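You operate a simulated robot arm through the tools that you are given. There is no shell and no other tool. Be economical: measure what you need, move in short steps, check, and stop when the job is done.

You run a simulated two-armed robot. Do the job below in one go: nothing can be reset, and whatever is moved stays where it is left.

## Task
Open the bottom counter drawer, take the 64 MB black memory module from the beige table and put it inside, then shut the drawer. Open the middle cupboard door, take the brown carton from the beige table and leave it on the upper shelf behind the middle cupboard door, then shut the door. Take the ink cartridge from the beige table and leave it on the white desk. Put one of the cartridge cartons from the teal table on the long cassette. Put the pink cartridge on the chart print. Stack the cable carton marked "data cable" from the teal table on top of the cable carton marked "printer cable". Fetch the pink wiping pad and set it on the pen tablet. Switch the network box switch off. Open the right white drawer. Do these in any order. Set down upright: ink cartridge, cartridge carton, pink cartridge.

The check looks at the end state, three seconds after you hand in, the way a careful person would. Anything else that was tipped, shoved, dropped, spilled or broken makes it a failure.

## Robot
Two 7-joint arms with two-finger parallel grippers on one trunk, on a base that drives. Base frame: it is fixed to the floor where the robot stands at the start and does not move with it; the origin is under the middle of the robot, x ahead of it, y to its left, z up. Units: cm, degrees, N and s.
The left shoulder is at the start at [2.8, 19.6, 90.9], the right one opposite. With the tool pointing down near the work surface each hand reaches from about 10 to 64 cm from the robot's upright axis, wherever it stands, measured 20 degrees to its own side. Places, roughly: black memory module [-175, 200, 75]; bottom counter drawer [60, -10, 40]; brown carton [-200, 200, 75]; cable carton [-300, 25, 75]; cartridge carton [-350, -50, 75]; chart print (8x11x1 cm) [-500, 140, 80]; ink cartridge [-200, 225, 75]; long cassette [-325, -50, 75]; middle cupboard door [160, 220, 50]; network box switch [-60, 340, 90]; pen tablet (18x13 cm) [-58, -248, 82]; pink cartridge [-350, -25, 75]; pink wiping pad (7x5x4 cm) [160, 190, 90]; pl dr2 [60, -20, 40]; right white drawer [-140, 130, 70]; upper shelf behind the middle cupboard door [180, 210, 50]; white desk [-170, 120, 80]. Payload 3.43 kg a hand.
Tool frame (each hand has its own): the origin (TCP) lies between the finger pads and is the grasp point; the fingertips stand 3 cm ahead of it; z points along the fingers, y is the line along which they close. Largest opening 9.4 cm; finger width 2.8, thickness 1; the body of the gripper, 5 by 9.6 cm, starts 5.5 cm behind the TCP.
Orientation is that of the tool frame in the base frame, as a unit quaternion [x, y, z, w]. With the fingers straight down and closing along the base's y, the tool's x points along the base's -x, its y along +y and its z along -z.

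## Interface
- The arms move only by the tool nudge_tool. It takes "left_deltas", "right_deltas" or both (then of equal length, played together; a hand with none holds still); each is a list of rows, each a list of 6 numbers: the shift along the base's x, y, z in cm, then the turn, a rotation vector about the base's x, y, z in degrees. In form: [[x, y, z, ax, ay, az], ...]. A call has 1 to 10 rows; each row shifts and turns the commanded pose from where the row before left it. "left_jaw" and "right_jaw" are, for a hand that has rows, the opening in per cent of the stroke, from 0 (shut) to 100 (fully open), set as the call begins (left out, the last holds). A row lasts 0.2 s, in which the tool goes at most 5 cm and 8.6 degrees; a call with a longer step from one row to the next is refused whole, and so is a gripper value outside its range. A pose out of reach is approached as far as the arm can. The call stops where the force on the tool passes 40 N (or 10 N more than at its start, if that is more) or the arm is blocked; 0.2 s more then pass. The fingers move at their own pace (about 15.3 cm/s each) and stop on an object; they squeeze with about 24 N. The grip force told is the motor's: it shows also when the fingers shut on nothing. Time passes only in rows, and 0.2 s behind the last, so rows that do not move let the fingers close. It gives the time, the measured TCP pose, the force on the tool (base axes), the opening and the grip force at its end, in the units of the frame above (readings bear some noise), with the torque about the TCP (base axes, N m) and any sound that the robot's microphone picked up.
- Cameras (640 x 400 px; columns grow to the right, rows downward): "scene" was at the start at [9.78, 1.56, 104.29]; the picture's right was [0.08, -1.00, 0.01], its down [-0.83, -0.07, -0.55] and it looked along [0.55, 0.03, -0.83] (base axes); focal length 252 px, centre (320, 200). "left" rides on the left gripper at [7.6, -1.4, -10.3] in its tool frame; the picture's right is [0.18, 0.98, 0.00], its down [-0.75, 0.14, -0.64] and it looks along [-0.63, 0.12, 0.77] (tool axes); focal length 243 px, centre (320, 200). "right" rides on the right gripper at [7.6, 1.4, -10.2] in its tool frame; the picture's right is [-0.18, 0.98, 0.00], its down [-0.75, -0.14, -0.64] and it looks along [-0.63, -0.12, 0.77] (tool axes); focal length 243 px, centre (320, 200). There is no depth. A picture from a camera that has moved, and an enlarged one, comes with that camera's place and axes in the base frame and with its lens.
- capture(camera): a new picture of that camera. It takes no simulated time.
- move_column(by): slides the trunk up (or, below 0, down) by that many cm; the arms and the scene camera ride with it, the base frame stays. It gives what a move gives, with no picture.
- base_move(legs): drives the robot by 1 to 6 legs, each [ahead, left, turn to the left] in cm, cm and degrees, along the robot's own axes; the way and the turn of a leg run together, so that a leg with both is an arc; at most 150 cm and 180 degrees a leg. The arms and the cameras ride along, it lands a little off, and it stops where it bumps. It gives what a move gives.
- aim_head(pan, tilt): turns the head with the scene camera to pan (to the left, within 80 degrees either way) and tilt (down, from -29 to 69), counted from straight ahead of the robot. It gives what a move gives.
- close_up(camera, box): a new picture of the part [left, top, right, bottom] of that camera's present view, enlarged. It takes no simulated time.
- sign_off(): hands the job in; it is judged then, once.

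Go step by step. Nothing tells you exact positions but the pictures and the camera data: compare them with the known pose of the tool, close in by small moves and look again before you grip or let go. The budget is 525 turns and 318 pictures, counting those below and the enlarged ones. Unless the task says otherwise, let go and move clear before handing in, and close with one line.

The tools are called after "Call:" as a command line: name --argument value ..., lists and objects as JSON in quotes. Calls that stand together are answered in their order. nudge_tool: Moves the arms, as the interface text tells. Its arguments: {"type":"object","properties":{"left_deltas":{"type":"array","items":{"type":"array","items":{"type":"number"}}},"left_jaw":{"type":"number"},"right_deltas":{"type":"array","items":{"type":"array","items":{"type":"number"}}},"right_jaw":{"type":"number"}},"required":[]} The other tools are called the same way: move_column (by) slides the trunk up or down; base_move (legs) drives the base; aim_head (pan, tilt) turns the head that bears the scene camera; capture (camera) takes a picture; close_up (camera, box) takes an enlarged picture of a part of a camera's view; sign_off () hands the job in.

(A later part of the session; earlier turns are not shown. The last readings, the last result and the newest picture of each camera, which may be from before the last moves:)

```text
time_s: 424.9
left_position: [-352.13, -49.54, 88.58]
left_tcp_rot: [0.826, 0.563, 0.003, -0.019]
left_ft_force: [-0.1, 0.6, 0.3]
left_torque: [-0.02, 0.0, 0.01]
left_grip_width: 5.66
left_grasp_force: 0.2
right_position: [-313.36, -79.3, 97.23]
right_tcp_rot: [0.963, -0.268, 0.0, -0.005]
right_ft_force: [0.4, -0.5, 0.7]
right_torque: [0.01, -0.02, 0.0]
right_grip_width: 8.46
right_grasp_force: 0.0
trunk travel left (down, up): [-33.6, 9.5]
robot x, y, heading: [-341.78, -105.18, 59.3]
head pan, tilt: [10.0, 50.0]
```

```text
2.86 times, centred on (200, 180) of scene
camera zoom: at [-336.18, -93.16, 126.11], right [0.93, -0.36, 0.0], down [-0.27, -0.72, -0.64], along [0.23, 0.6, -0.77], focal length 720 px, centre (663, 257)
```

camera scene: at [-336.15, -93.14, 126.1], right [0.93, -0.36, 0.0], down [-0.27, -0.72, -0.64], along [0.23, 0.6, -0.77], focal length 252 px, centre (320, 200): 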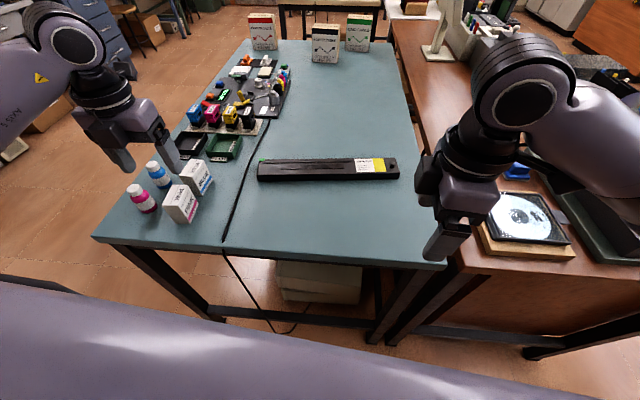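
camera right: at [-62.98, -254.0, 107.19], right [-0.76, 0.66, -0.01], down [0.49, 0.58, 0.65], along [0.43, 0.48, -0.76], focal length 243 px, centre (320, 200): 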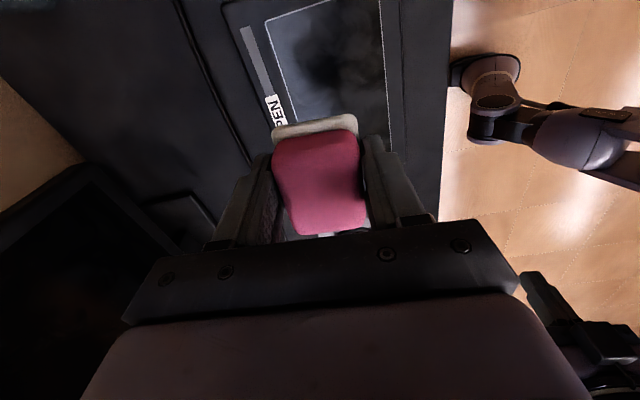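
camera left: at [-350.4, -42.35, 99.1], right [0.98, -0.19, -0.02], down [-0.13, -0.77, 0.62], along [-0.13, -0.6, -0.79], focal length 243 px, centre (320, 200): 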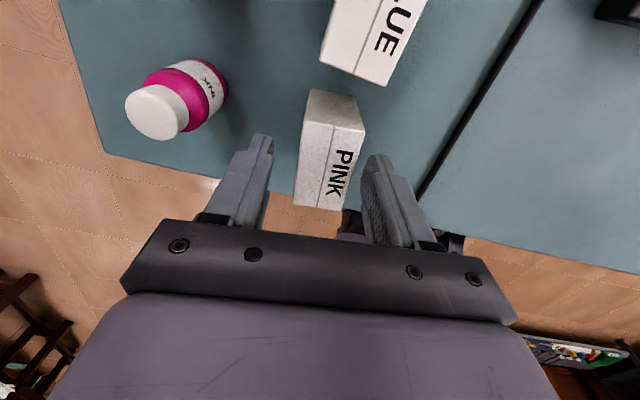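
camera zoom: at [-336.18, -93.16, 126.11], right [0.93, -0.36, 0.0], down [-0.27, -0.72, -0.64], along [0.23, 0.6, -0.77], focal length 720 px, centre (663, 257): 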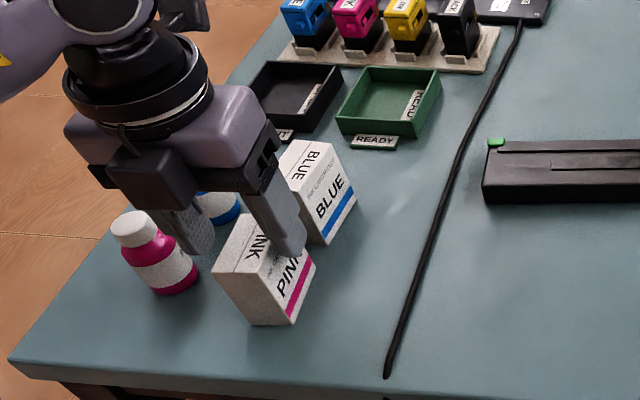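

Call:
nudge_tool --left_deltas '[[0, 0, -2, 0, 0, 0], [0, 0, -1.5, 0, 0, 0], [0, 0, -0.8, 0, 0, 0], [0, 0, 0, 0, 0, 0]]'

Call:
nudge_tool --left_deltas '[[0, 0, 0, 0, 0, 0], [0, 0, 0, 0, 0, 0], [0, 0, 0, 0, 0, 0]]' --left_jaw 0

Call:
nudge_tool --left_deltas '[[0, 0, 1, 0, 0, 0], [0, 0, 2, 0, 0, 0], [0, 0, 3, 0, 0, 0], [0, 0, 3, 0, 0, 0], [0, 0, 0, 0, 0, 0]]'

Call:
capture --camera "left"

Call:
capture --camera "scene"

```text
time_s: 425.9
left_position: [-352.01, -49.72, 84.05]
left_tcp_rot: [0.826, 0.563, 0.002, -0.019]
left_ft_force: [-0.3, -0.5, 0.2]
left_torque: [-0.02, -0.03, 0.0]
left_grip_width: 5.61
left_grasp_force: 0.1
right_position: [-313.56, -79.45, 97.04]
right_tcp_rot: [0.963, -0.268, 0.0, -0.006]
right_ft_force: [0.6, 0.2, 0.4]
right_torque: [-0.03, -0.02, 0.0]
right_grip_width: 8.47
right_grasp_force: 0.1
trunk travel left (down, up): [-33.6, 9.5]
robot x, y, heading: [-341.66, -105.21, 58.9]
head pan, tilt: [10.0, 50.0]
```

```text
time_s: 426.7
left_position: [-351.95, -49.64, 84.13]
left_tcp_rot: [0.825, 0.565, 0.002, -0.019]
left_ft_force: [0.7, 0.4, 2.8]
left_torque: [-0.02, -0.1, -0.01]
left_grip_width: 3.74
left_grasp_force: 24.3
right_position: [-313.44, -79.36, 97.23]
right_tcp_rot: [0.963, -0.269, 0.0, -0.006]
right_ft_force: [0.0, -0.1, 0.0]
right_torque: [-0.02, 0.0, 0.0]
right_grip_width: 8.47
right_grasp_force: 0.0
trunk travel left (down, up): [-33.6, 9.5]
robot x, y, heading: [-341.99, -105.35, 59.1]
head pan, tilt: [10.0, 50.0]
```

```text
time_s: 427.9
left_position: [-351.84, -49.78, 93.24]
left_tcp_rot: [0.826, 0.564, 0.002, -0.019]
left_ft_force: [-0.2, 0.1, 0.3]
left_torque: [-0.02, -0.03, 0.01]
left_grip_width: 3.75
left_grasp_force: 24.3
right_position: [-313.47, -79.24, 97.15]
right_tcp_rot: [0.963, -0.268, 0.0, -0.006]
right_ft_force: [-0.5, 0.7, 0.2]
right_torque: [0.03, 0.0, 0.01]
right_grip_width: 8.44
right_grasp_force: 0.2
trunk travel left (down, up): [-33.6, 9.5]
robot x, y, heading: [-342.01, -105.01, 59.0]
head pan, tilt: [10.0, 50.0]
```

```text
169 pictures are left
camera left: at [-350.18, -42.42, 103.75], right [0.98, -0.19, -0.02], down [-0.13, -0.77, 0.62], along [-0.13, -0.6, -0.78], focal length 243 px, centre (320, 200)
```

left: 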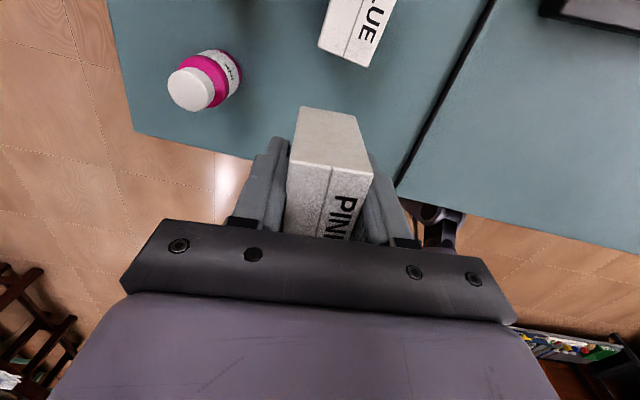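

```text
168 pictures are left
camera scene: at [-336.18, -93.15, 126.1], right [0.93, -0.36, 0.0], down [-0.27, -0.72, -0.64], along [0.23, 0.6, -0.77], focal length 252 px, centre (320, 200)
```

scene: 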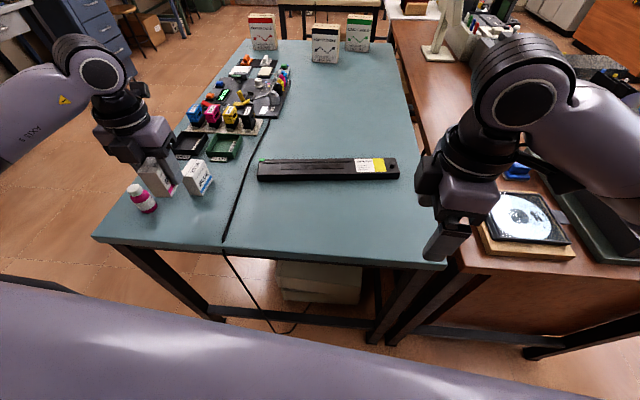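

Call:
close_up --camera "scene" --box '[245, 140, 415, 200]'

```text
3.76 times, centred on (330, 170) of scene
camera zoom: at [-336.18, -93.15, 126.1], right [0.93, -0.36, 0.0], down [-0.27, -0.72, -0.64], along [0.23, 0.6, -0.77], focal length 948 px, centre (282, 313)
```

zoom: 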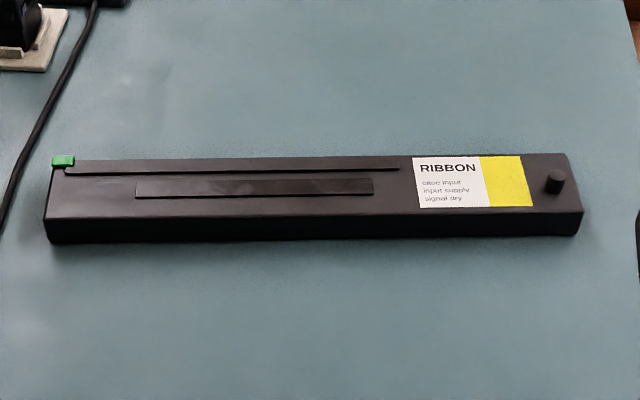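

Call:
close_up --camera "scene" --box '[250, 150, 310, 190]'

```text
10.00 times, centred on (280, 170) of scene
camera zoom: at [-336.18, -93.15, 126.1], right [0.93, -0.36, 0.0], down [-0.27, -0.72, -0.64], along [0.23, 0.6, -0.77], focal length 2518 px, centre (720, 500)
```

zoom: 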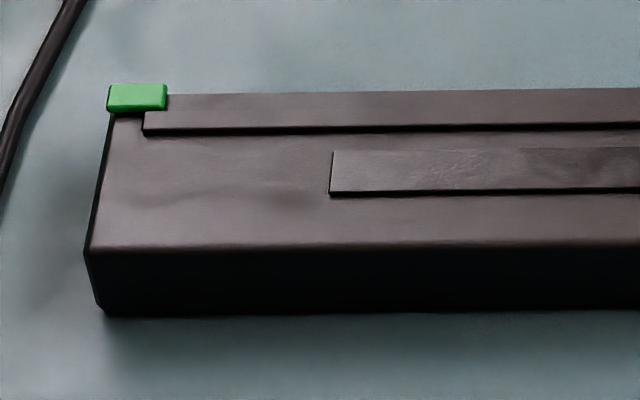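

The label end of the cassette is the flat part (target ≈(-307.5,-53)). Turn the base right 18° and creep in so the left hand reaches it comfortably.

Call:
base_move --legs '[[0, 0, -18]]'

Call:
nudge_tool --left_deltas '[[4.5, -0.5, 0, 0, 0, 0], [4.5, -0.5, 0, 0, 0, 0], [4.5, -0.5, 0, 0, 0, 0], [4.5, -0.5, 0, 0, 0, 0], [4, -0.5, 0, 0, 0, 0], [0, 0, 0, 0, 0, 0]]'

Call:
capture --camera "scene"

Call:
capture --camera "left"

```text
time_s: 429.3
left_position: [-334.26, -49.28, 93.1]
left_tcp_rot: [0.904, 0.427, 0.004, -0.02]
left_ft_force: [-0.9, -0.3, -0.9]
left_torque: [-0.03, -0.03, 0.01]
left_grip_width: 3.77
left_grasp_force: 24.2
right_position: [-306.93, -89.4, 97.26]
right_tcp_rot: [0.91, -0.416, 0.0, -0.005]
right_ft_force: [-0.3, -0.1, 0.5]
right_torque: [0.0, -0.01, -0.01]
right_grip_width: 8.49
right_grasp_force: 0.1
trunk travel left (down, up): [-33.6, 9.5]
robot x, y, heading: [-341.62, -105.35, 41.1]
head pan, tilt: [10.0, 50.0]
```

```text
time_s: 430.7
left_position: [-312.32, -52.03, 93.11]
left_tcp_rot: [0.903, 0.428, 0.005, -0.019]
left_ft_force: [0.7, 0.7, -0.5]
left_torque: [0.01, -0.02, 0.03]
left_grip_width: 3.78
left_grasp_force: 23.7
right_position: [-306.86, -89.3, 97.28]
right_tcp_rot: [0.91, -0.415, 0.0, -0.005]
right_ft_force: [-0.5, 0.4, 0.8]
right_torque: [-0.01, -0.01, -0.02]
right_grip_width: 8.44
right_grasp_force: 0.1
trunk travel left (down, up): [-33.6, 9.5]
robot x, y, heading: [-341.72, -105.64, 41.0]
head pan, tilt: [10.0, 50.0]
```

```text
165 pictures are left
camera scene: at [-332.72, -95.5, 126.11], right [0.78, -0.63, 0.0], down [-0.48, -0.6, -0.64], along [0.4, 0.5, -0.77], focal length 252 px, centre (320, 200)
```

scene: 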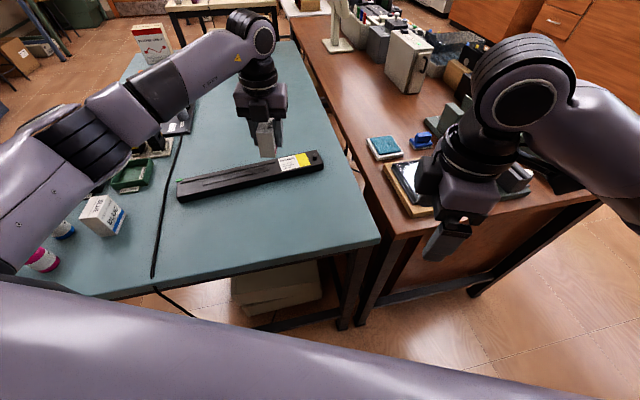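

```text
164 pictures are left
camera left: at [-308.55, -45.57, 103.72], right [0.88, -0.48, -0.02], down [-0.36, -0.7, 0.62], along [-0.31, -0.53, -0.79], focal length 243 px, centre (320, 200)
```

left: 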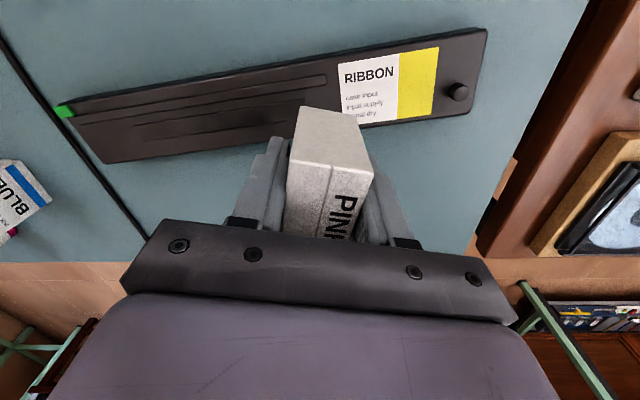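

Call:
nudge_tool --left_deltas '[[1.8, -0.2, 0, 0, 0, 6.5], [1.8, -0.2, 0, 0, 0, 6.5], [1.7, -0.1, 0, 0, 0, 6.4], [0, 0, -2, 0, 0, 0], [0, 0, 0, 0, 0, 0]]'

Call:
capture --camera "left"

Call:
close_up --camera "scene" --box '[160, 80, 340, 220]'

```text
time_s: 431.9
left_position: [-306.94, -52.39, 91.15]
left_tcp_rot: [0.818, 0.575, 0.002, -0.018]
left_ft_force: [0.5, 0.4, 0.2]
left_torque: [-0.01, 0.02, 0.01]
left_grip_width: 3.77
left_grasp_force: 23.7
right_position: [-306.82, -89.24, 97.19]
right_tcp_rot: [0.91, -0.415, 0.0, -0.005]
right_ft_force: [0.1, 0.5, 0.0]
right_torque: [-0.01, 0.01, 0.01]
right_grip_width: 8.48
right_grasp_force: 0.1
trunk travel left (down, up): [-33.6, 9.5]
robot x, y, heading: [-341.94, -105.29, 41.0]
head pan, tilt: [10.0, 50.0]
```

```text
163 pictures are left
camera left: at [-305.52, -45.08, 101.68], right [0.99, -0.16, -0.02], down [-0.11, -0.78, 0.62], along [-0.12, -0.61, -0.79], focal length 243 px, centre (320, 200)
```

left: 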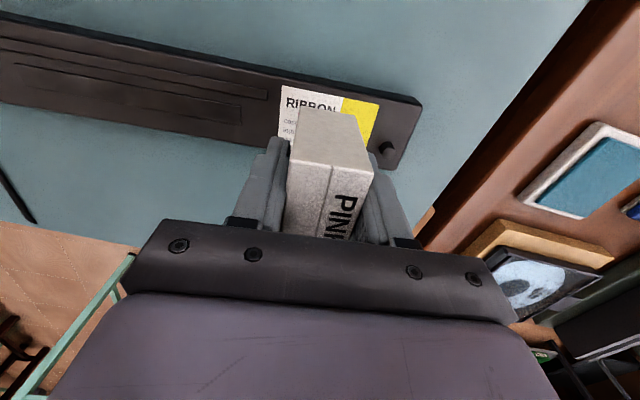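

```text
2.86 times, centred on (250, 150) of scene
camera zoom: at [-332.71, -95.52, 126.11], right [0.78, -0.63, 0.0], down [-0.48, -0.6, -0.64], along [0.4, 0.5, -0.77], focal length 720 px, centre (520, 343)
```

zoom: 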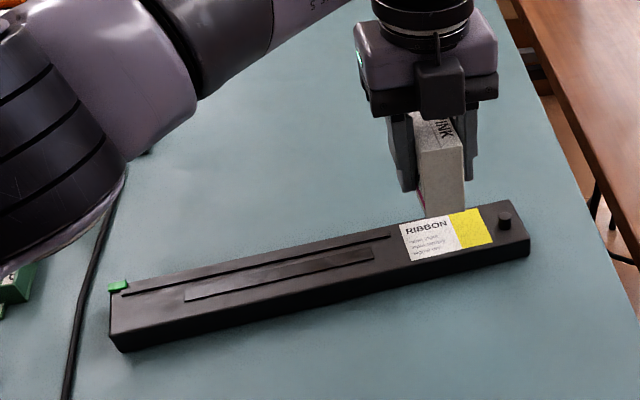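

Good alignment over the label. Lower to contact.

Call:
nudge_tool --left_deltas '[[0.1, 0.3, -2, 0, 0, 0], [0, 0, -1.5, 0, 0, 0], [0, 0, -0.4, 0, 0, 0], [0, 0, -0.3, 0, 0, 0], [0, 0, -0.3, 0, 0, 0], [0, 0, -0.3, 0, 0, 0]]'

Call:
close_up --camera "scene" --box '[160, 80, 340, 220]'

```text
time_s: 433.3
left_position: [-306.81, -52.01, 86.65]
left_tcp_rot: [0.819, 0.574, 0.005, -0.019]
left_ft_force: [-0.9, 0.4, 11.1]
left_torque: [-0.12, -0.06, -0.03]
left_grip_width: 3.77
left_grasp_force: 23.9
right_position: [-306.93, -89.35, 97.29]
right_tcp_rot: [0.91, -0.414, 0.001, -0.006]
right_ft_force: [-0.2, 0.9, -0.6]
right_torque: [0.02, 0.0, 0.04]
right_grip_width: 8.46
right_grasp_force: 0.1
trunk travel left (down, up): [-33.6, 9.5]
robot x, y, heading: [-341.83, -105.43, 41.2]
head pan, tilt: [10.0, 50.0]
```

```text
2.86 times, centred on (250, 150) of scene
camera zoom: at [-332.78, -95.59, 126.14], right [0.78, -0.63, 0.0], down [-0.48, -0.6, -0.64], along [0.4, 0.5, -0.77], focal length 720 px, centre (520, 343)
```

zoom: 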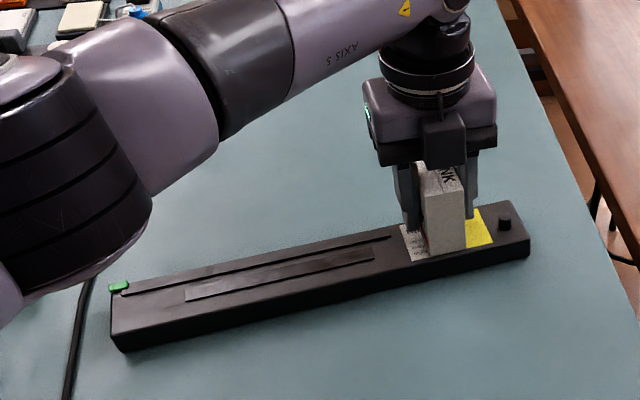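

Call:
nudge_tool --left_deltas '[[0, 0, -0.1, 0, 0, 0], [0, 0, 0, 0, 0, 0], [0, 0, 0, 0, 0, 0]]' --left_jaw 58

Call:
nudge_tool --left_deltas '[[0, 0, 1.5, 0, 0, 0], [0, 0, 2, 0, 0, 0], [0, 0, 3, 0, 0, 0], [0, 0, 3, 0, 0, 0], [-3, -1, 1, 0, 0, 0], [-4, -1, 0, 0, 0, 0], [-4, -1, 0, 0, 0, 0], [-4, -1, 0, 0, 0, 0]]'

Call:
close_up --camera "scene" --box '[160, 80, 340, 220]'

```text
time_s: 434.1
left_position: [-306.95, -52.01, 86.26]
left_tcp_rot: [0.818, 0.575, 0.001, -0.019]
left_ft_force: [-0.2, -0.3, 0.1]
left_torque: [-0.03, -0.01, 0.01]
left_grip_width: 5.45
left_grasp_force: 0.0
right_position: [-306.89, -89.23, 97.2]
right_tcp_rot: [0.91, -0.415, 0.001, -0.006]
right_ft_force: [0.1, 0.3, -0.6]
right_torque: [0.02, -0.03, 0.02]
right_grip_width: 8.44
right_grasp_force: 0.2
trunk travel left (down, up): [-33.6, 9.5]
robot x, y, heading: [-341.83, -105.29, 41.4]
head pan, tilt: [10.0, 50.0]
```

```text
time_s: 435.9
left_position: [-322.01, -55.81, 96.81]
left_tcp_rot: [0.818, 0.575, 0.001, -0.019]
left_ft_force: [-0.1, 0.0, 0.2]
left_torque: [0.03, 0.01, -0.02]
left_grip_width: 5.44
left_grasp_force: 0.1
right_position: [-306.86, -89.23, 97.29]
right_tcp_rot: [0.91, -0.414, 0.001, -0.005]
right_ft_force: [0.1, -0.1, -0.2]
right_torque: [-0.02, -0.03, -0.03]
right_grip_width: 8.47
right_grasp_force: 0.0
trunk travel left (down, up): [-33.6, 9.5]
robot x, y, heading: [-341.62, -104.95, 41.0]
head pan, tilt: [10.0, 50.0]
```

```text
2.86 times, centred on (250, 150) of scene
camera zoom: at [-332.76, -95.52, 126.11], right [0.78, -0.63, 0.0], down [-0.48, -0.6, -0.64], along [0.4, 0.5, -0.77], focal length 720 px, centre (520, 343)
```

zoom: 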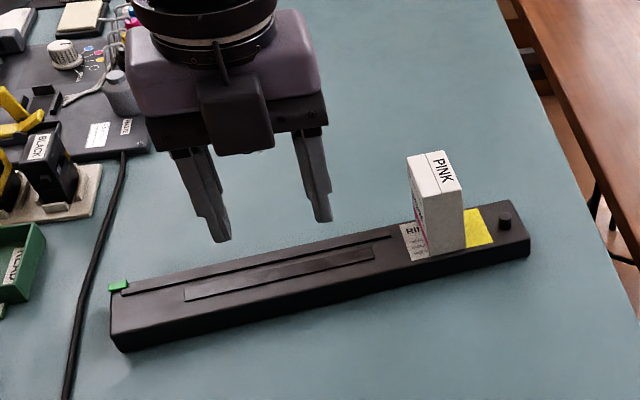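

The pink carton stands upright on the cassette. Next, the rack's pink cartridge sits near the table's left edge, so I'll drive around to that side.

Call:
base_move --legs '[[-12, 0, 0], [0, 0, -71], [-95, 0, 0], [0, 80, 0]]'

Call:
aim_head --pan 0 --tilt 45

Call:
capture --camera "scene"

```text
time_s: 451.9
left_position: [-340.79, 1.26, 96.74]
left_tcp_rot: [1.0, -0.012, 0.013, -0.014]
left_ft_force: [0.5, -1.1, 0.2]
left_torque: [-0.01, 0.02, -0.04]
left_grip_width: 5.44
left_grasp_force: 0.1
right_position: [-367.73, -23.67, 97.34]
right_tcp_rot: [-0.496, 0.868, -0.004, 0.004]
right_ft_force: [0.6, -0.7, -0.7]
right_torque: [0.0, 0.02, 0.01]
right_grip_width: 8.45
right_grasp_force: 0.1
trunk travel left (down, up): [-33.6, 9.5]
robot x, y, heading: [-393.94, 4.43, -30.1]
head pan, tilt: [10.0, 50.0]
```

```text
time_s: 452.6
left_position: [-340.93, 1.17, 96.75]
left_tcp_rot: [1.0, -0.012, 0.013, -0.015]
left_ft_force: [-0.9, -0.3, -0.2]
left_torque: [0.01, 0.02, 0.01]
left_grip_width: 5.46
left_grasp_force: 0.1
right_position: [-367.8, -23.58, 97.2]
right_tcp_rot: [-0.497, 0.868, -0.004, 0.004]
right_ft_force: [-0.3, -1.1, -0.2]
right_torque: [0.01, -0.02, 0.0]
right_grip_width: 8.43
right_grasp_force: 0.0
trunk travel left (down, up): [-33.6, 9.5]
robot x, y, heading: [-393.96, 4.24, -30.3]
head pan, tilt: [0.0, 45.0]
```

```text
159 pictures are left
camera scene: at [-382.09, -2.73, 126.79], right [-0.51, -0.86, 0.0], down [-0.61, 0.36, -0.71], along [0.61, -0.36, -0.71], focal length 252 px, centre (320, 200)
```

scene: 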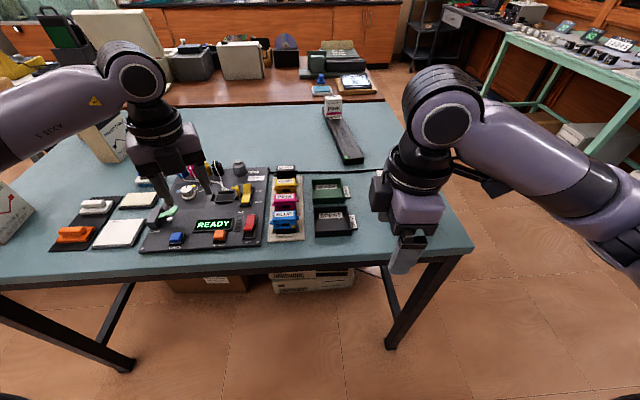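

Call:
close_up --camera "scene" --box '[220, 150, 360, 260]'

```text
3.64 times, centred on (290, 205) of scene
camera zoom: at [-382.09, -2.73, 126.79], right [-0.51, -0.86, 0.0], down [-0.61, 0.36, -0.71], along [0.61, -0.36, -0.71], focal length 916 px, centre (429, 182)
```

zoom: 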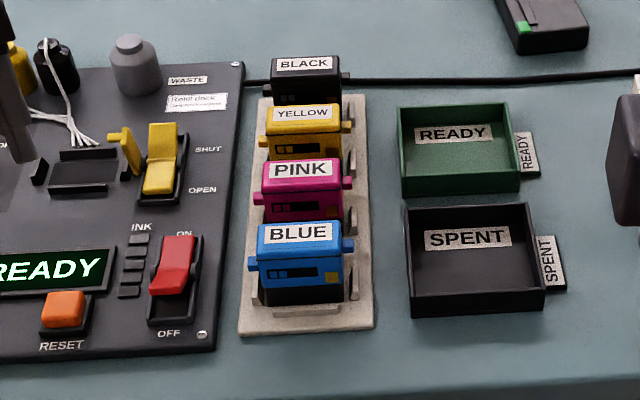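

Pink is second in the rack, pitch ≈5.2 cm, so I can grip it fore-aft with a narrow opening from above. Retract the left hand, and shift the base left 20 cm for the right hand.

Call:
nudge_tool --left_deltas '[[-3.5, 2, 0, 0, 0, 0], [-3.5, 2, 0, 0, 0, 0], [-3.5, 2, 0, 0, 0, 0], [-3.5, 2, 0, 0, 0, 0], [-3, 1.8, 0, 0, 0, 0]]'

Call:
base_move --legs '[[3, 20, 0]]'

Call:
nudge_tool --right_deltas '[[3, -1.7, 0, 0, 0, 0], [3, -1.7, 0, 0, 0, 0], [3, -1.7, 0, 0, 0, 0], [3, -1.7, 0, 0, 0, 0], [0, 0, 0, 0, 0, 0]]' --right_jaw 45

Call:
capture --camera "scene"

Call:
capture --camera "right"

```text
time_s: 453.8
left_position: [-357.93, 10.99, 96.63]
left_tcp_rot: [1.0, -0.011, 0.012, -0.014]
left_ft_force: [-0.8, 0.1, 0.5]
left_torque: [-0.01, -0.03, 0.0]
left_grip_width: 5.45
left_grasp_force: 0.0
right_position: [-367.91, -23.67, 97.32]
right_tcp_rot: [-0.497, 0.868, -0.004, 0.003]
right_ft_force: [0.1, -0.3, -0.4]
right_torque: [0.01, -0.01, 0.0]
right_grip_width: 8.43
right_grasp_force: 0.1
trunk travel left (down, up): [-33.6, 9.5]
robot x, y, heading: [-394.0, 4.13, -30.2]
head pan, tilt: [0.0, 45.0]
```

```text
time_s: 456.2
left_position: [-345.16, 26.65, 96.63]
left_tcp_rot: [1.0, -0.012, 0.012, -0.015]
left_ft_force: [-0.1, -0.2, 0.3]
left_torque: [0.03, 0.0, -0.01]
left_grip_width: 5.47
left_grasp_force: 0.1
right_position: [-355.07, -8.0, 97.2]
right_tcp_rot: [-0.496, 0.868, -0.004, 0.004]
right_ft_force: [0.1, 0.1, -0.3]
right_torque: [-0.01, 0.0, -0.01]
right_grip_width: 8.45
right_grasp_force: 0.2
trunk travel left (down, up): [-33.6, 9.5]
robot x, y, heading: [-381.36, 20.17, -30.2]
head pan, tilt: [0.0, 45.0]
```

```text
time_s: 457.4
left_position: [-345.25, 26.69, 96.69]
left_tcp_rot: [1.0, -0.012, 0.012, -0.015]
left_ft_force: [0.1, -0.9, 0.4]
left_torque: [-0.01, -0.02, 0.0]
left_grip_width: 5.45
left_grasp_force: 0.1
right_position: [-343.2, -14.93, 97.17]
right_tcp_rot: [-0.496, 0.868, -0.004, 0.006]
right_ft_force: [0.0, -0.1, 0.1]
right_torque: [-0.03, 0.03, 0.01]
right_grip_width: 4.2
right_grasp_force: 0.0
trunk travel left (down, up): [-33.6, 9.5]
robot x, y, heading: [-381.44, 20.09, -30.1]
head pan, tilt: [0.0, 45.0]
```

```text
157 pictures are left
camera scene: at [-369.39, 12.92, 126.8], right [-0.51, -0.86, 0.0], down [-0.61, 0.36, -0.71], along [0.61, -0.36, -0.71], focal length 252 px, centre (320, 200)
```

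scene: 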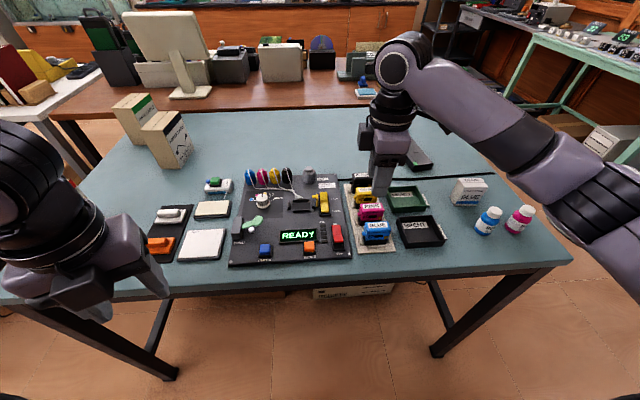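

```text
156 pictures are left
camera right: at [-348.57, -20.66, 107.42], right [-0.75, 0.66, -0.01], down [0.5, 0.58, 0.65], along [0.43, 0.48, -0.76], focal length 243 px, centre (320, 200)
```

right: 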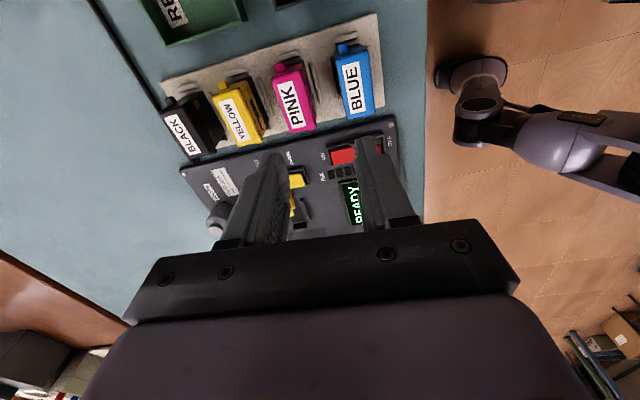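

Call:
nudge_tool --right_deltas '[[0.5, -1.2, -1, 0, 0, 0], [0.5, -1.1, -2, 0, 0, 0], [0, 0, -1, 0, 0, 0], [0, 0, 0, 0, 0, 0]]'

Call:
capture --camera "right"

Call:
close_up --camera "scene" --box '[310, 110, 450, 260]'

```text
time_s: 458.4
left_position: [-345.23, 26.54, 96.67]
left_tcp_rot: [1.0, -0.012, 0.012, -0.015]
left_ft_force: [0.3, 0.6, 0.1]
left_torque: [-0.01, -0.01, 0.01]
left_grip_width: 5.42
left_grasp_force: 0.2
right_position: [-342.03, -17.03, 93.14]
right_tcp_rot: [-0.496, 0.868, -0.003, 0.004]
right_ft_force: [0.1, 1.1, -0.8]
right_torque: [0.01, 0.03, -0.01]
right_grip_width: 4.25
right_grasp_force: 0.0
trunk travel left (down, up): [-33.6, 9.5]
robot x, y, heading: [-381.39, 19.63, -30.5]
head pan, tilt: [0.0, 45.0]
```

```text
155 pictures are left
camera right: at [-347.42, -22.81, 103.44], right [-0.75, 0.66, -0.01], down [0.5, 0.58, 0.65], along [0.43, 0.48, -0.76], focal length 243 px, centre (320, 200)
```

right: 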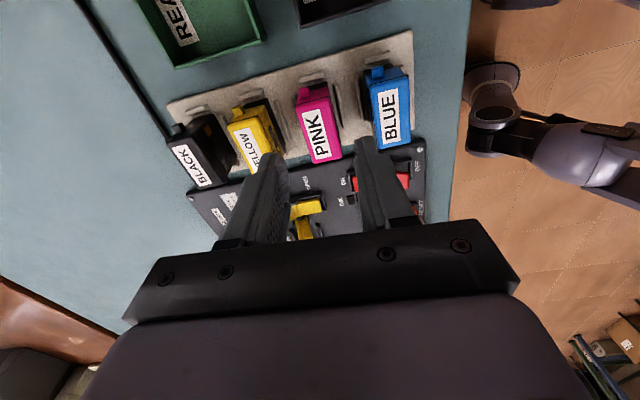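

```text
2.67 times, centred on (380, 185) of scene
camera zoom: at [-369.39, 12.92, 126.8], right [-0.51, -0.86, 0.0], down [-0.61, 0.36, -0.71], along [0.61, -0.36, -0.71], focal length 672 px, centre (160, 240)
```

zoom: 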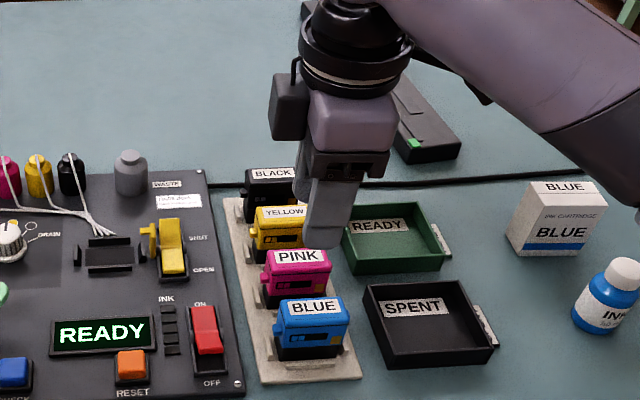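

Pink is centred between the fingers and both fingers line up with the gaps. Descend carefully.

Call:
nudge_tool --right_deltas '[[0, 0, -2, 0, 0, 0], [0, 0, -2, 0, 0, 0], [0, 0, -1.5, 0, 0, 0], [0, 0, 0, 0, 0, 0]]'

Call:
capture --camera "right"

Call:
close_up --camera "scene" --box '[310, 110, 450, 260]'

```text
time_s: 459.4
left_position: [-345.24, 26.67, 96.67]
left_tcp_rot: [1.0, -0.013, 0.012, -0.014]
left_ft_force: [0.2, 0.4, -0.1]
left_torque: [0.02, 0.0, 0.01]
left_grip_width: 5.42
left_grasp_force: 0.1
right_position: [-342.12, -17.16, 87.61]
right_tcp_rot: [-0.496, 0.868, -0.004, 0.005]
right_ft_force: [0.6, -0.2, -0.9]
right_torque: [0.0, 0.0, 0.02]
right_grip_width: 4.22
right_grasp_force: 0.0
trunk travel left (down, up): [-33.6, 9.5]
robot x, y, heading: [-381.34, 20.02, -30.3]
head pan, tilt: [0.0, 45.0]
```

```text
153 pictures are left
camera right: at [-347.46, -22.93, 97.9], right [-0.75, 0.66, -0.01], down [0.5, 0.58, 0.65], along [0.43, 0.48, -0.76], focal length 243 px, centre (320, 200)
```

right: 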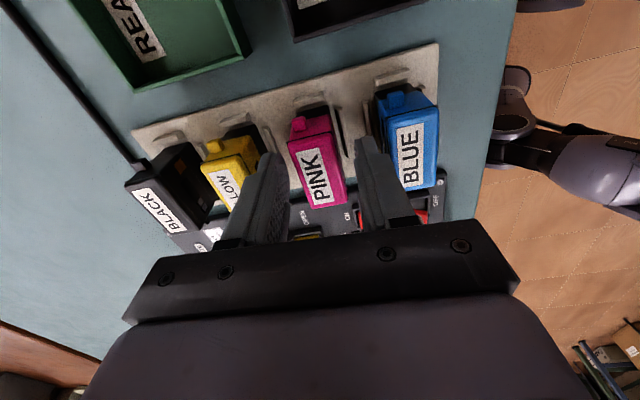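

```text
2.67 times, centred on (380, 185) of scene
camera zoom: at [-369.38, 12.92, 126.8], right [-0.51, -0.86, 0.0], down [-0.61, 0.36, -0.71], along [0.61, -0.36, -0.71], focal length 672 px, centre (160, 240)
```

zoom: 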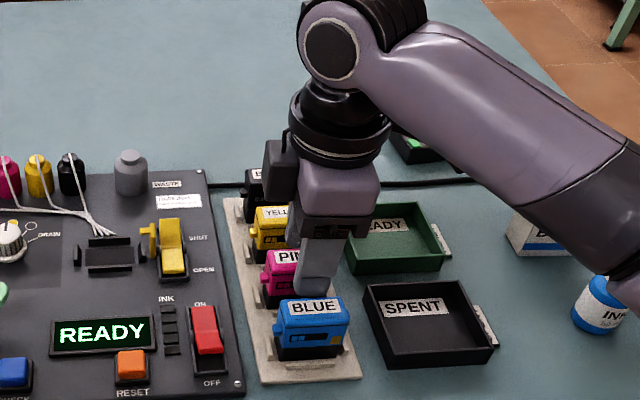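

Call:
nudge_tool --right_deltas '[[0, 0, -0.7, 0, 0, 0], [0, 0, -0.6, 0, 0, 0], [0, 0, 0, 0, 0, 0]]'

Call:
nudge_tool --right_deltas '[[0, 0, 0, 0, 0, 0], [0, 0, 0, 0, 0, 0], [0, 0, 0, 0, 0, 0]]' --right_jaw 0

Call:
nudge_tool --right_deltas '[[0, 0, 0.5, 0, 0, 0], [0, 0, 1, 0, 0, 0], [0, 0, 1.5, 0, 0, 0], [0, 0, 0, 0, 0, 0]]'

Call:
capture --camera "right"

Call:
close_up --camera "scene" --box '[310, 110, 450, 260]'

```text
time_s: 460.2
left_position: [-345.17, 26.49, 96.72]
left_tcp_rot: [1.0, -0.013, 0.012, -0.015]
left_ft_force: [-0.4, -0.3, -0.2]
left_torque: [0.0, -0.01, 0.01]
left_grip_width: 5.45
left_grasp_force: 0.1
right_position: [-342.15, -17.14, 86.29]
right_tcp_rot: [-0.496, 0.868, -0.004, 0.005]
right_ft_force: [-0.4, 0.1, 0.3]
right_torque: [0.01, -0.02, 0.01]
right_grip_width: 4.23
right_grasp_force: 0.1
trunk travel left (down, up): [-33.6, 9.5]
robot x, y, heading: [-381.16, 19.94, -30.3]
head pan, tilt: [0.0, 45.0]
```

```text
time_s: 461.0
left_position: [-345.28, 26.5, 96.75]
left_tcp_rot: [1.0, -0.012, 0.013, -0.015]
left_ft_force: [-0.2, 0.1, 0.3]
left_torque: [0.03, -0.02, 0.01]
left_grip_width: 5.44
left_grasp_force: 0.0
right_position: [-342.09, -17.19, 86.38]
right_tcp_rot: [-0.496, 0.868, -0.003, 0.005]
right_ft_force: [-1.0, 0.7, 0.5]
right_torque: [0.07, 0.04, 0.03]
right_grip_width: 2.5
right_grasp_force: 23.5
trunk travel left (down, up): [-33.6, 9.5]
robot x, y, heading: [-381.35, 19.76, -30.8]
head pan, tilt: [0.0, 45.0]
```

```text
time_s: 462.0
left_position: [-345.14, 26.57, 96.71]
left_tcp_rot: [1.0, -0.011, 0.012, -0.015]
left_ft_force: [0.2, -0.4, 0.0]
left_torque: [0.01, -0.02, 0.02]
left_grip_width: 5.43
left_grasp_force: 0.1
right_position: [-342.24, -17.14, 89.37]
right_tcp_rot: [-0.496, 0.868, -0.004, 0.004]
right_ft_force: [-0.3, -0.5, 0.1]
right_torque: [0.02, -0.02, 0.02]
right_grip_width: 2.5
right_grasp_force: 24.0
trunk travel left (down, up): [-33.6, 9.5]
robot x, y, heading: [-381.59, 19.73, -30.1]
head pan, tilt: [0.0, 45.0]
```

```text
151 pictures are left
camera right: at [-347.48, -22.87, 99.71], right [-0.75, 0.66, -0.01], down [0.5, 0.58, 0.65], along [0.43, 0.48, -0.76], focal length 243 px, centre (320, 200)
```

right: 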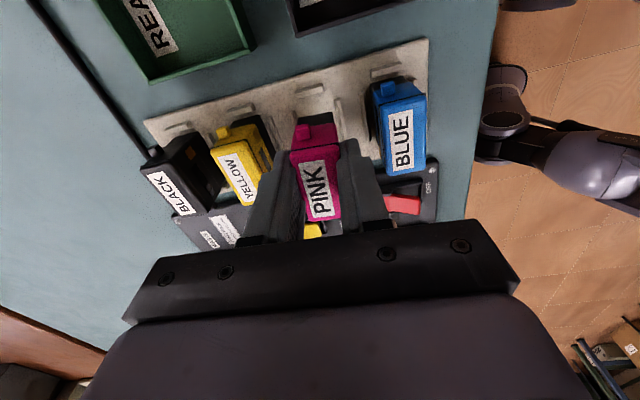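

```text
2.67 times, centred on (380, 185) of scene
camera zoom: at [-369.38, 12.92, 126.8], right [-0.51, -0.86, 0.0], down [-0.61, 0.36, -0.71], along [0.61, -0.36, -0.71], focal length 672 px, centre (160, 240)
```

zoom: 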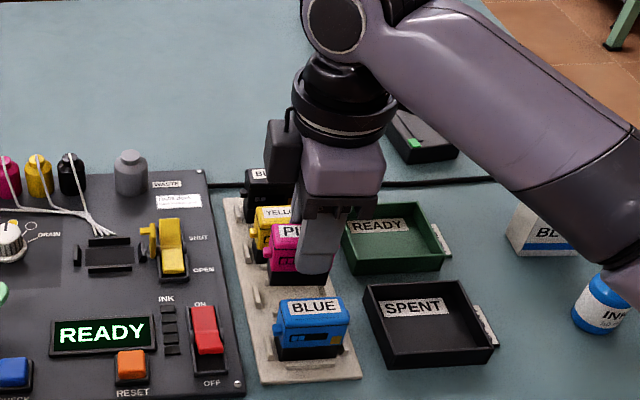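

Pink is out of the rack. Lift clear and pull back; then look toward the chart print.

Call:
nudge_tool --right_deltas '[[0, 0, 3, 0, 0, 0], [0, 0, 3, 0, 0, 0], [0, 0, 3, 0, 0, 0], [-3.4, 2, 0, 0, 0, 0], [-3.4, 2, 0, 0, 0, 0], [-3.4, 2, 0, 0, 0, 0]]'

Call:
base_move --legs '[[-25, 0, 0], [0, 0, 150]]'

Call:
aim_head --pan 0 --tilt 20

Call:
capture --camera "scene"

```text
time_s: 463.4
left_position: [-345.23, 26.57, 96.73]
left_tcp_rot: [1.0, -0.012, 0.012, -0.015]
left_ft_force: [-0.1, -0.1, -0.3]
left_torque: [0.01, 0.04, 0.01]
left_grip_width: 5.46
left_grasp_force: 0.0
right_position: [-352.56, -11.04, 98.3]
right_tcp_rot: [-0.496, 0.868, -0.003, 0.004]
right_ft_force: [0.3, -0.1, -0.3]
right_torque: [-0.01, 0.03, 0.01]
right_grip_width: 2.48
right_grasp_force: 24.4
trunk travel left (down, up): [-33.6, 9.5]
robot x, y, heading: [-381.3, 20.24, -30.4]
head pan, tilt: [0.0, 45.0]
```

```text
time_s: 471.4
left_position: [-437.21, 43.15, 96.61]
left_tcp_rot: [0.248, 0.969, -0.011, -0.015]
left_ft_force: [0.1, 0.2, 0.7]
left_torque: [0.02, -0.03, -0.01]
left_grip_width: 5.44
left_grasp_force: 0.0
right_position: [-413.58, 73.16, 98.45]
right_tcp_rot: [0.961, 0.277, -0.004, -0.005]
right_ft_force: [0.2, 0.1, -0.1]
right_torque: [-0.02, -0.03, 0.01]
right_grip_width: 2.51
right_grasp_force: 24.3
trunk travel left (down, up): [-33.6, 9.5]
robot x, y, heading: [-401.94, 32.6, 122.2]
head pan, tilt: [0.0, 45.0]
```

```text
time_s: 472.3
left_position: [-437.24, 43.11, 96.73]
left_tcp_rot: [0.248, 0.969, -0.011, -0.015]
left_ft_force: [0.0, -0.4, -0.5]
left_torque: [-0.01, 0.03, -0.01]
left_grip_width: 5.46
left_grasp_force: 0.0
right_position: [-413.57, 73.21, 98.43]
right_tcp_rot: [0.961, 0.277, -0.004, -0.004]
right_ft_force: [0.0, -0.1, 0.0]
right_torque: [0.0, -0.01, -0.02]
right_grip_width: 2.49
right_grasp_force: 24.0
trunk travel left (down, up): [-33.6, 9.5]
robot x, y, heading: [-402.38, 32.44, 122.2]
head pan, tilt: [0.0, 20.0]
```

```text
149 pictures are left
camera scene: at [-410.3, 45.02, 130.66], right [0.85, 0.53, 0.0], down [0.18, -0.29, -0.94], along [-0.5, 0.79, -0.34], focal length 252 px, centre (320, 200)
```

scene: 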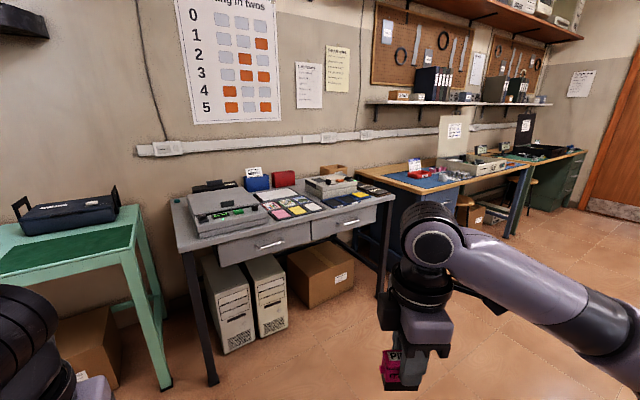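

Call:
close_up --camera "scene" --box '[170, 150, 400, 270]'

```text
2.78 times, centred on (285, 210) of scene
camera zoom: at [-410.3, 45.02, 130.66], right [0.85, 0.53, 0.0], down [0.18, -0.29, -0.94], along [-0.5, 0.79, -0.34], focal length 701 px, centre (417, 172)
```

zoom: 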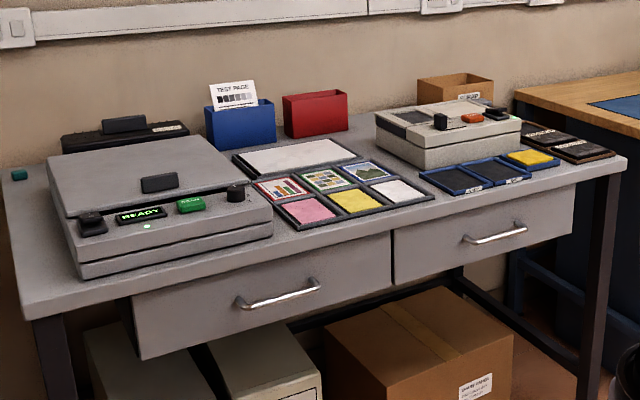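

The chart print is the bar-chart tile at ≈(-501,139) on the grey desk. Drive up to it, facing the wall.

Call:
base_move --legs '[[0, 0, 29], [66, -28, 0]]'

Call:
aim_head --pan -10 --tilt 45

Call:
capture --camera "scene"

```text
time_s: 477.6
left_position: [-481.1, 80.84, 96.66]
left_tcp_rot: [0.003, 1.0, -0.015, -0.012]
left_ft_force: [0.3, 0.3, 0.8]
left_torque: [-0.03, -0.01, -0.02]
left_grip_width: 5.44
left_grasp_force: 0.0
right_position: [-474.54, 118.49, 98.4]
right_tcp_rot: [0.863, 0.506, -0.004, -0.004]
right_ft_force: [0.7, -0.1, -0.4]
right_torque: [-0.01, 0.02, 0.01]
right_grip_width: 2.49
right_grasp_force: 24.2
trunk travel left (down, up): [-33.6, 9.5]
robot x, y, heading: [-445.27, 87.88, 150.6]
head pan, tilt: [0.0, 20.0]
```

```text
time_s: 478.5
left_position: [-481.15, 80.85, 96.66]
left_tcp_rot: [0.003, 1.0, -0.015, -0.012]
left_ft_force: [-0.7, -0.1, 0.0]
left_torque: [-0.02, -0.01, -0.01]
left_grip_width: 5.47
left_grasp_force: 0.1
right_position: [-474.57, 118.55, 98.38]
right_tcp_rot: [0.863, 0.504, -0.004, -0.004]
right_ft_force: [-1.3, 0.1, -1.7]
right_torque: [-0.01, -0.02, -0.01]
right_grip_width: 2.5
right_grasp_force: 23.9
trunk travel left (down, up): [-33.6, 9.5]
robot x, y, heading: [-444.96, 88.05, 150.5]
head pan, tilt: [-10.0, 45.0]
```

```text
147 pictures are left
camera scene: at [-456.59, 95.96, 126.8], right [0.63, 0.77, 0.0], down [0.55, -0.45, -0.71], along [-0.55, 0.45, -0.71], focal length 252 px, centre (320, 200)
```

scene: 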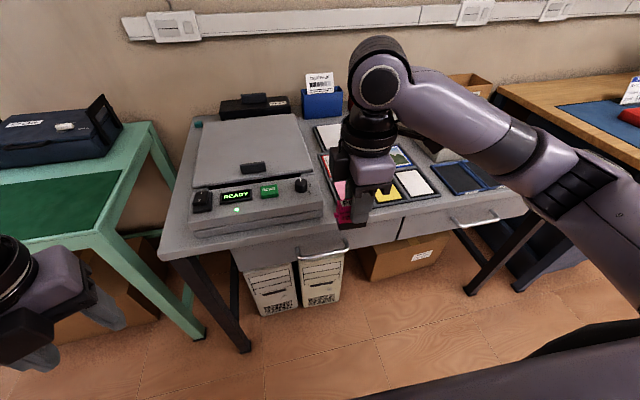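

Call:
base_move --legs '[[13, 0, 0]]'

Call:
nudge_tool --right_deltas '[[2, 2.5, 0, 0, 0, 0], [2, 2.5, 0, 0, 0, 0], [2, 2.5, 0, 0, 0, 0], [0, 0, 0, 0, 0, 0]]'

Call:
capture --camera "scene"

Call:
capture --camera "right"

```text
time_s: 479.8
left_position: [-492.33, 87.1, 96.73]
left_tcp_rot: [0.003, 1.0, -0.015, -0.012]
left_ft_force: [-0.5, -0.6, -0.4]
left_torque: [-0.03, -0.01, -0.02]
left_grip_width: 5.43
left_grasp_force: 0.0
right_position: [-485.72, 125.01, 98.44]
right_tcp_rot: [0.864, 0.504, -0.004, -0.004]
right_ft_force: [-0.5, 0.7, 0.0]
right_torque: [0.01, -0.03, 0.0]
right_grip_width: 2.51
right_grasp_force: 23.8
trunk travel left (down, up): [-33.6, 9.5]
robot x, y, heading: [-456.24, 94.6, 150.7]
head pan, tilt: [-10.0, 45.0]
```

```text
time_s: 480.8
left_position: [-492.38, 87.15, 96.73]
left_tcp_rot: [0.003, 1.0, -0.014, -0.012]
left_ft_force: [-1.1, 0.3, 0.3]
left_torque: [-0.02, 0.0, -0.04]
left_grip_width: 5.45
left_grasp_force: 0.1
right_position: [-479.66, 132.48, 98.46]
right_tcp_rot: [0.864, 0.504, -0.003, -0.004]
right_ft_force: [0.3, 0.2, -1.0]
right_torque: [0.01, 0.02, 0.02]
right_grip_width: 2.51
right_grasp_force: 23.9
trunk travel left (down, up): [-33.6, 9.5]
robot x, y, heading: [-456.5, 94.67, 150.5]
head pan, tilt: [-10.0, 45.0]
```

```text
146 pictures are left
camera scene: at [-467.79, 102.27, 126.8], right [0.63, 0.77, 0.0], down [0.55, -0.45, -0.71], along [-0.55, 0.45, -0.71], focal length 252 px, centre (320, 200)
```

scene: 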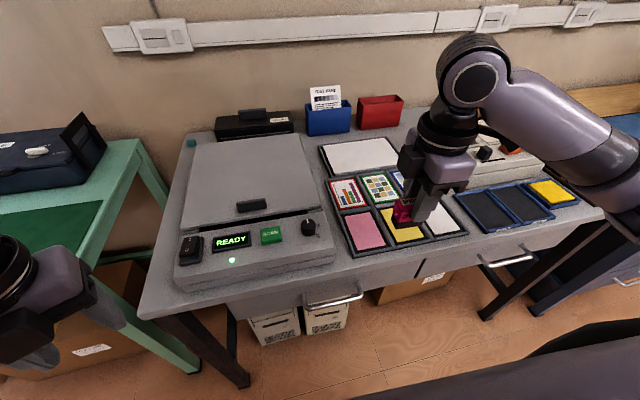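

```text
145 pictures are left
camera right: at [-474.74, 138.42, 108.83], right [0.77, -0.64, -0.01], down [-0.49, -0.59, 0.65], along [-0.42, -0.49, -0.76], focal length 243 px, centre (320, 200)
```

right: 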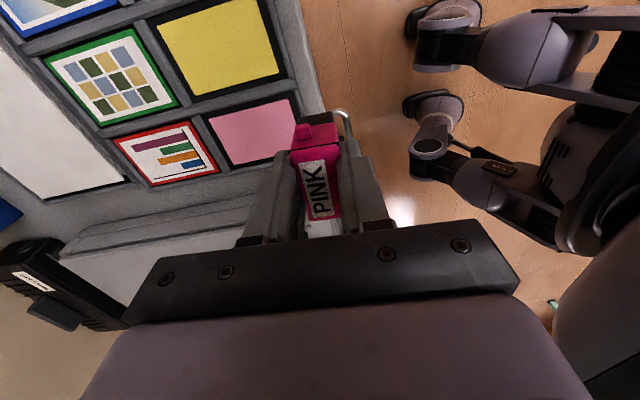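

Chart print centre ≈(-500.3,138.5). Move the pink cartridge above it.

Call:
nudge_tool --right_deltas '[[-4.1, 1.2, 0, 0, 0, 0], [-4.1, 1.2, 0, 0, 0, 0], [-4.1, 1.2, 0, 0, 0, 0], [-4.1, 1.2, 0, 0, 0, 0], [-4.1, 1.2, 0, 0, 0, 0], [0, 0, 0, 0, 0, 0]]'

Call:
capture --camera "right"

Call:
capture --camera "scene"

```text
time_s: 482.2
left_position: [-492.29, 87.2, 96.74]
left_tcp_rot: [0.002, 1.0, -0.014, -0.013]
left_ft_force: [0.5, 0.5, 0.6]
left_torque: [0.0, -0.01, -0.02]
left_grip_width: 5.47
left_grasp_force: 0.1
right_position: [-500.38, 138.47, 98.64]
right_tcp_rot: [0.863, 0.504, -0.004, -0.004]
right_ft_force: [0.0, -0.1, -0.6]
right_torque: [0.0, 0.01, -0.01]
right_grip_width: 2.48
right_grasp_force: 23.7
trunk travel left (down, up): [-33.6, 9.5]
robot x, y, heading: [-456.47, 94.32, 150.8]
head pan, tilt: [-10.0, 45.0]
```

```text
144 pictures are left
camera right: at [-495.44, 144.59, 108.91], right [0.77, -0.64, -0.01], down [-0.49, -0.59, 0.65], along [-0.42, -0.49, -0.76], focal length 243 px, centre (320, 200)
```

right: 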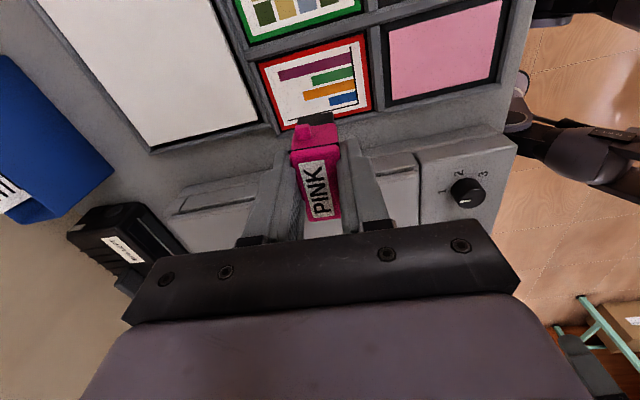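

```text
143 pictures are left
camera scene: at [-467.77, 102.3, 126.8], right [0.63, 0.77, 0.0], down [0.55, -0.45, -0.71], along [-0.55, 0.45, -0.71], focal length 252 px, centre (320, 200)
```

scene: 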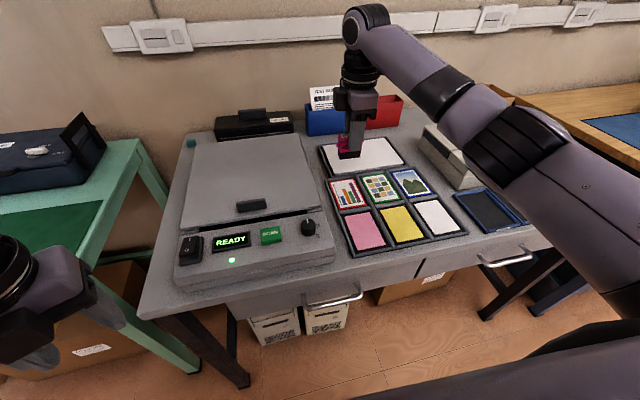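

Centred over the chart print. Descend to contact.

Call:
nudge_tool --right_deltas '[[0, 0, -3, 0, 0, 0], [0, 0, -3, 0, 0, 0], [0, 0, -3, 0, 0, 0], [0, 0, -1.5, 0, 0, 0], [0, 0, -0.5, 0, 0, 0], [0, 0, -0.4, 0, 0, 0], [0, 0, -0.4, 0, 0, 0], [0, 0, -0.4, 0, 0, 0]]'

Call:
close_up --camera "scene" --box '[290, 120, 470, 260]'

```text
time_s: 484.0
left_position: [-492.19, 87.09, 96.88]
left_tcp_rot: [0.004, 1.0, -0.014, -0.013]
left_ft_force: [0.5, -0.2, 1.1]
left_torque: [0.03, 0.01, 0.0]
left_grip_width: 5.45
left_grasp_force: 0.0
right_position: [-500.17, 138.47, 86.5]
right_tcp_rot: [0.863, 0.504, -0.007, -0.006]
right_ft_force: [2.5, 0.8, 13.8]
right_torque: [-0.2, -0.15, 0.06]
right_grip_width: 2.51
right_grasp_force: 24.9
trunk travel left (down, up): [-33.6, 9.5]
robot x, y, heading: [-456.29, 93.97, 150.6]
head pan, tilt: [-10.0, 45.0]
```

```text
2.86 times, centred on (380, 190) of scene
camera zoom: at [-467.67, 102.19, 126.85], right [0.63, 0.77, 0.0], down [0.55, -0.45, -0.71], along [-0.55, 0.45, -0.71], focal length 720 px, centre (149, 229)
```

zoom: 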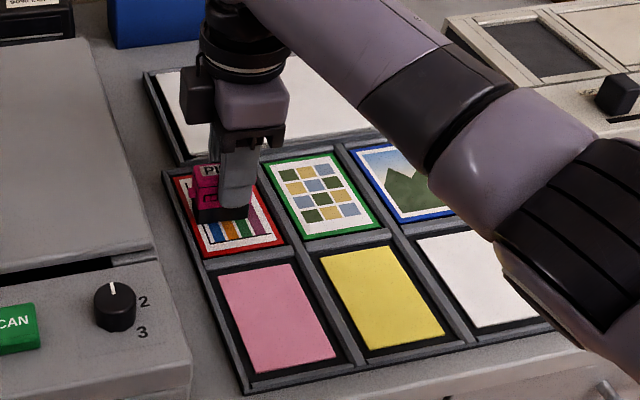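

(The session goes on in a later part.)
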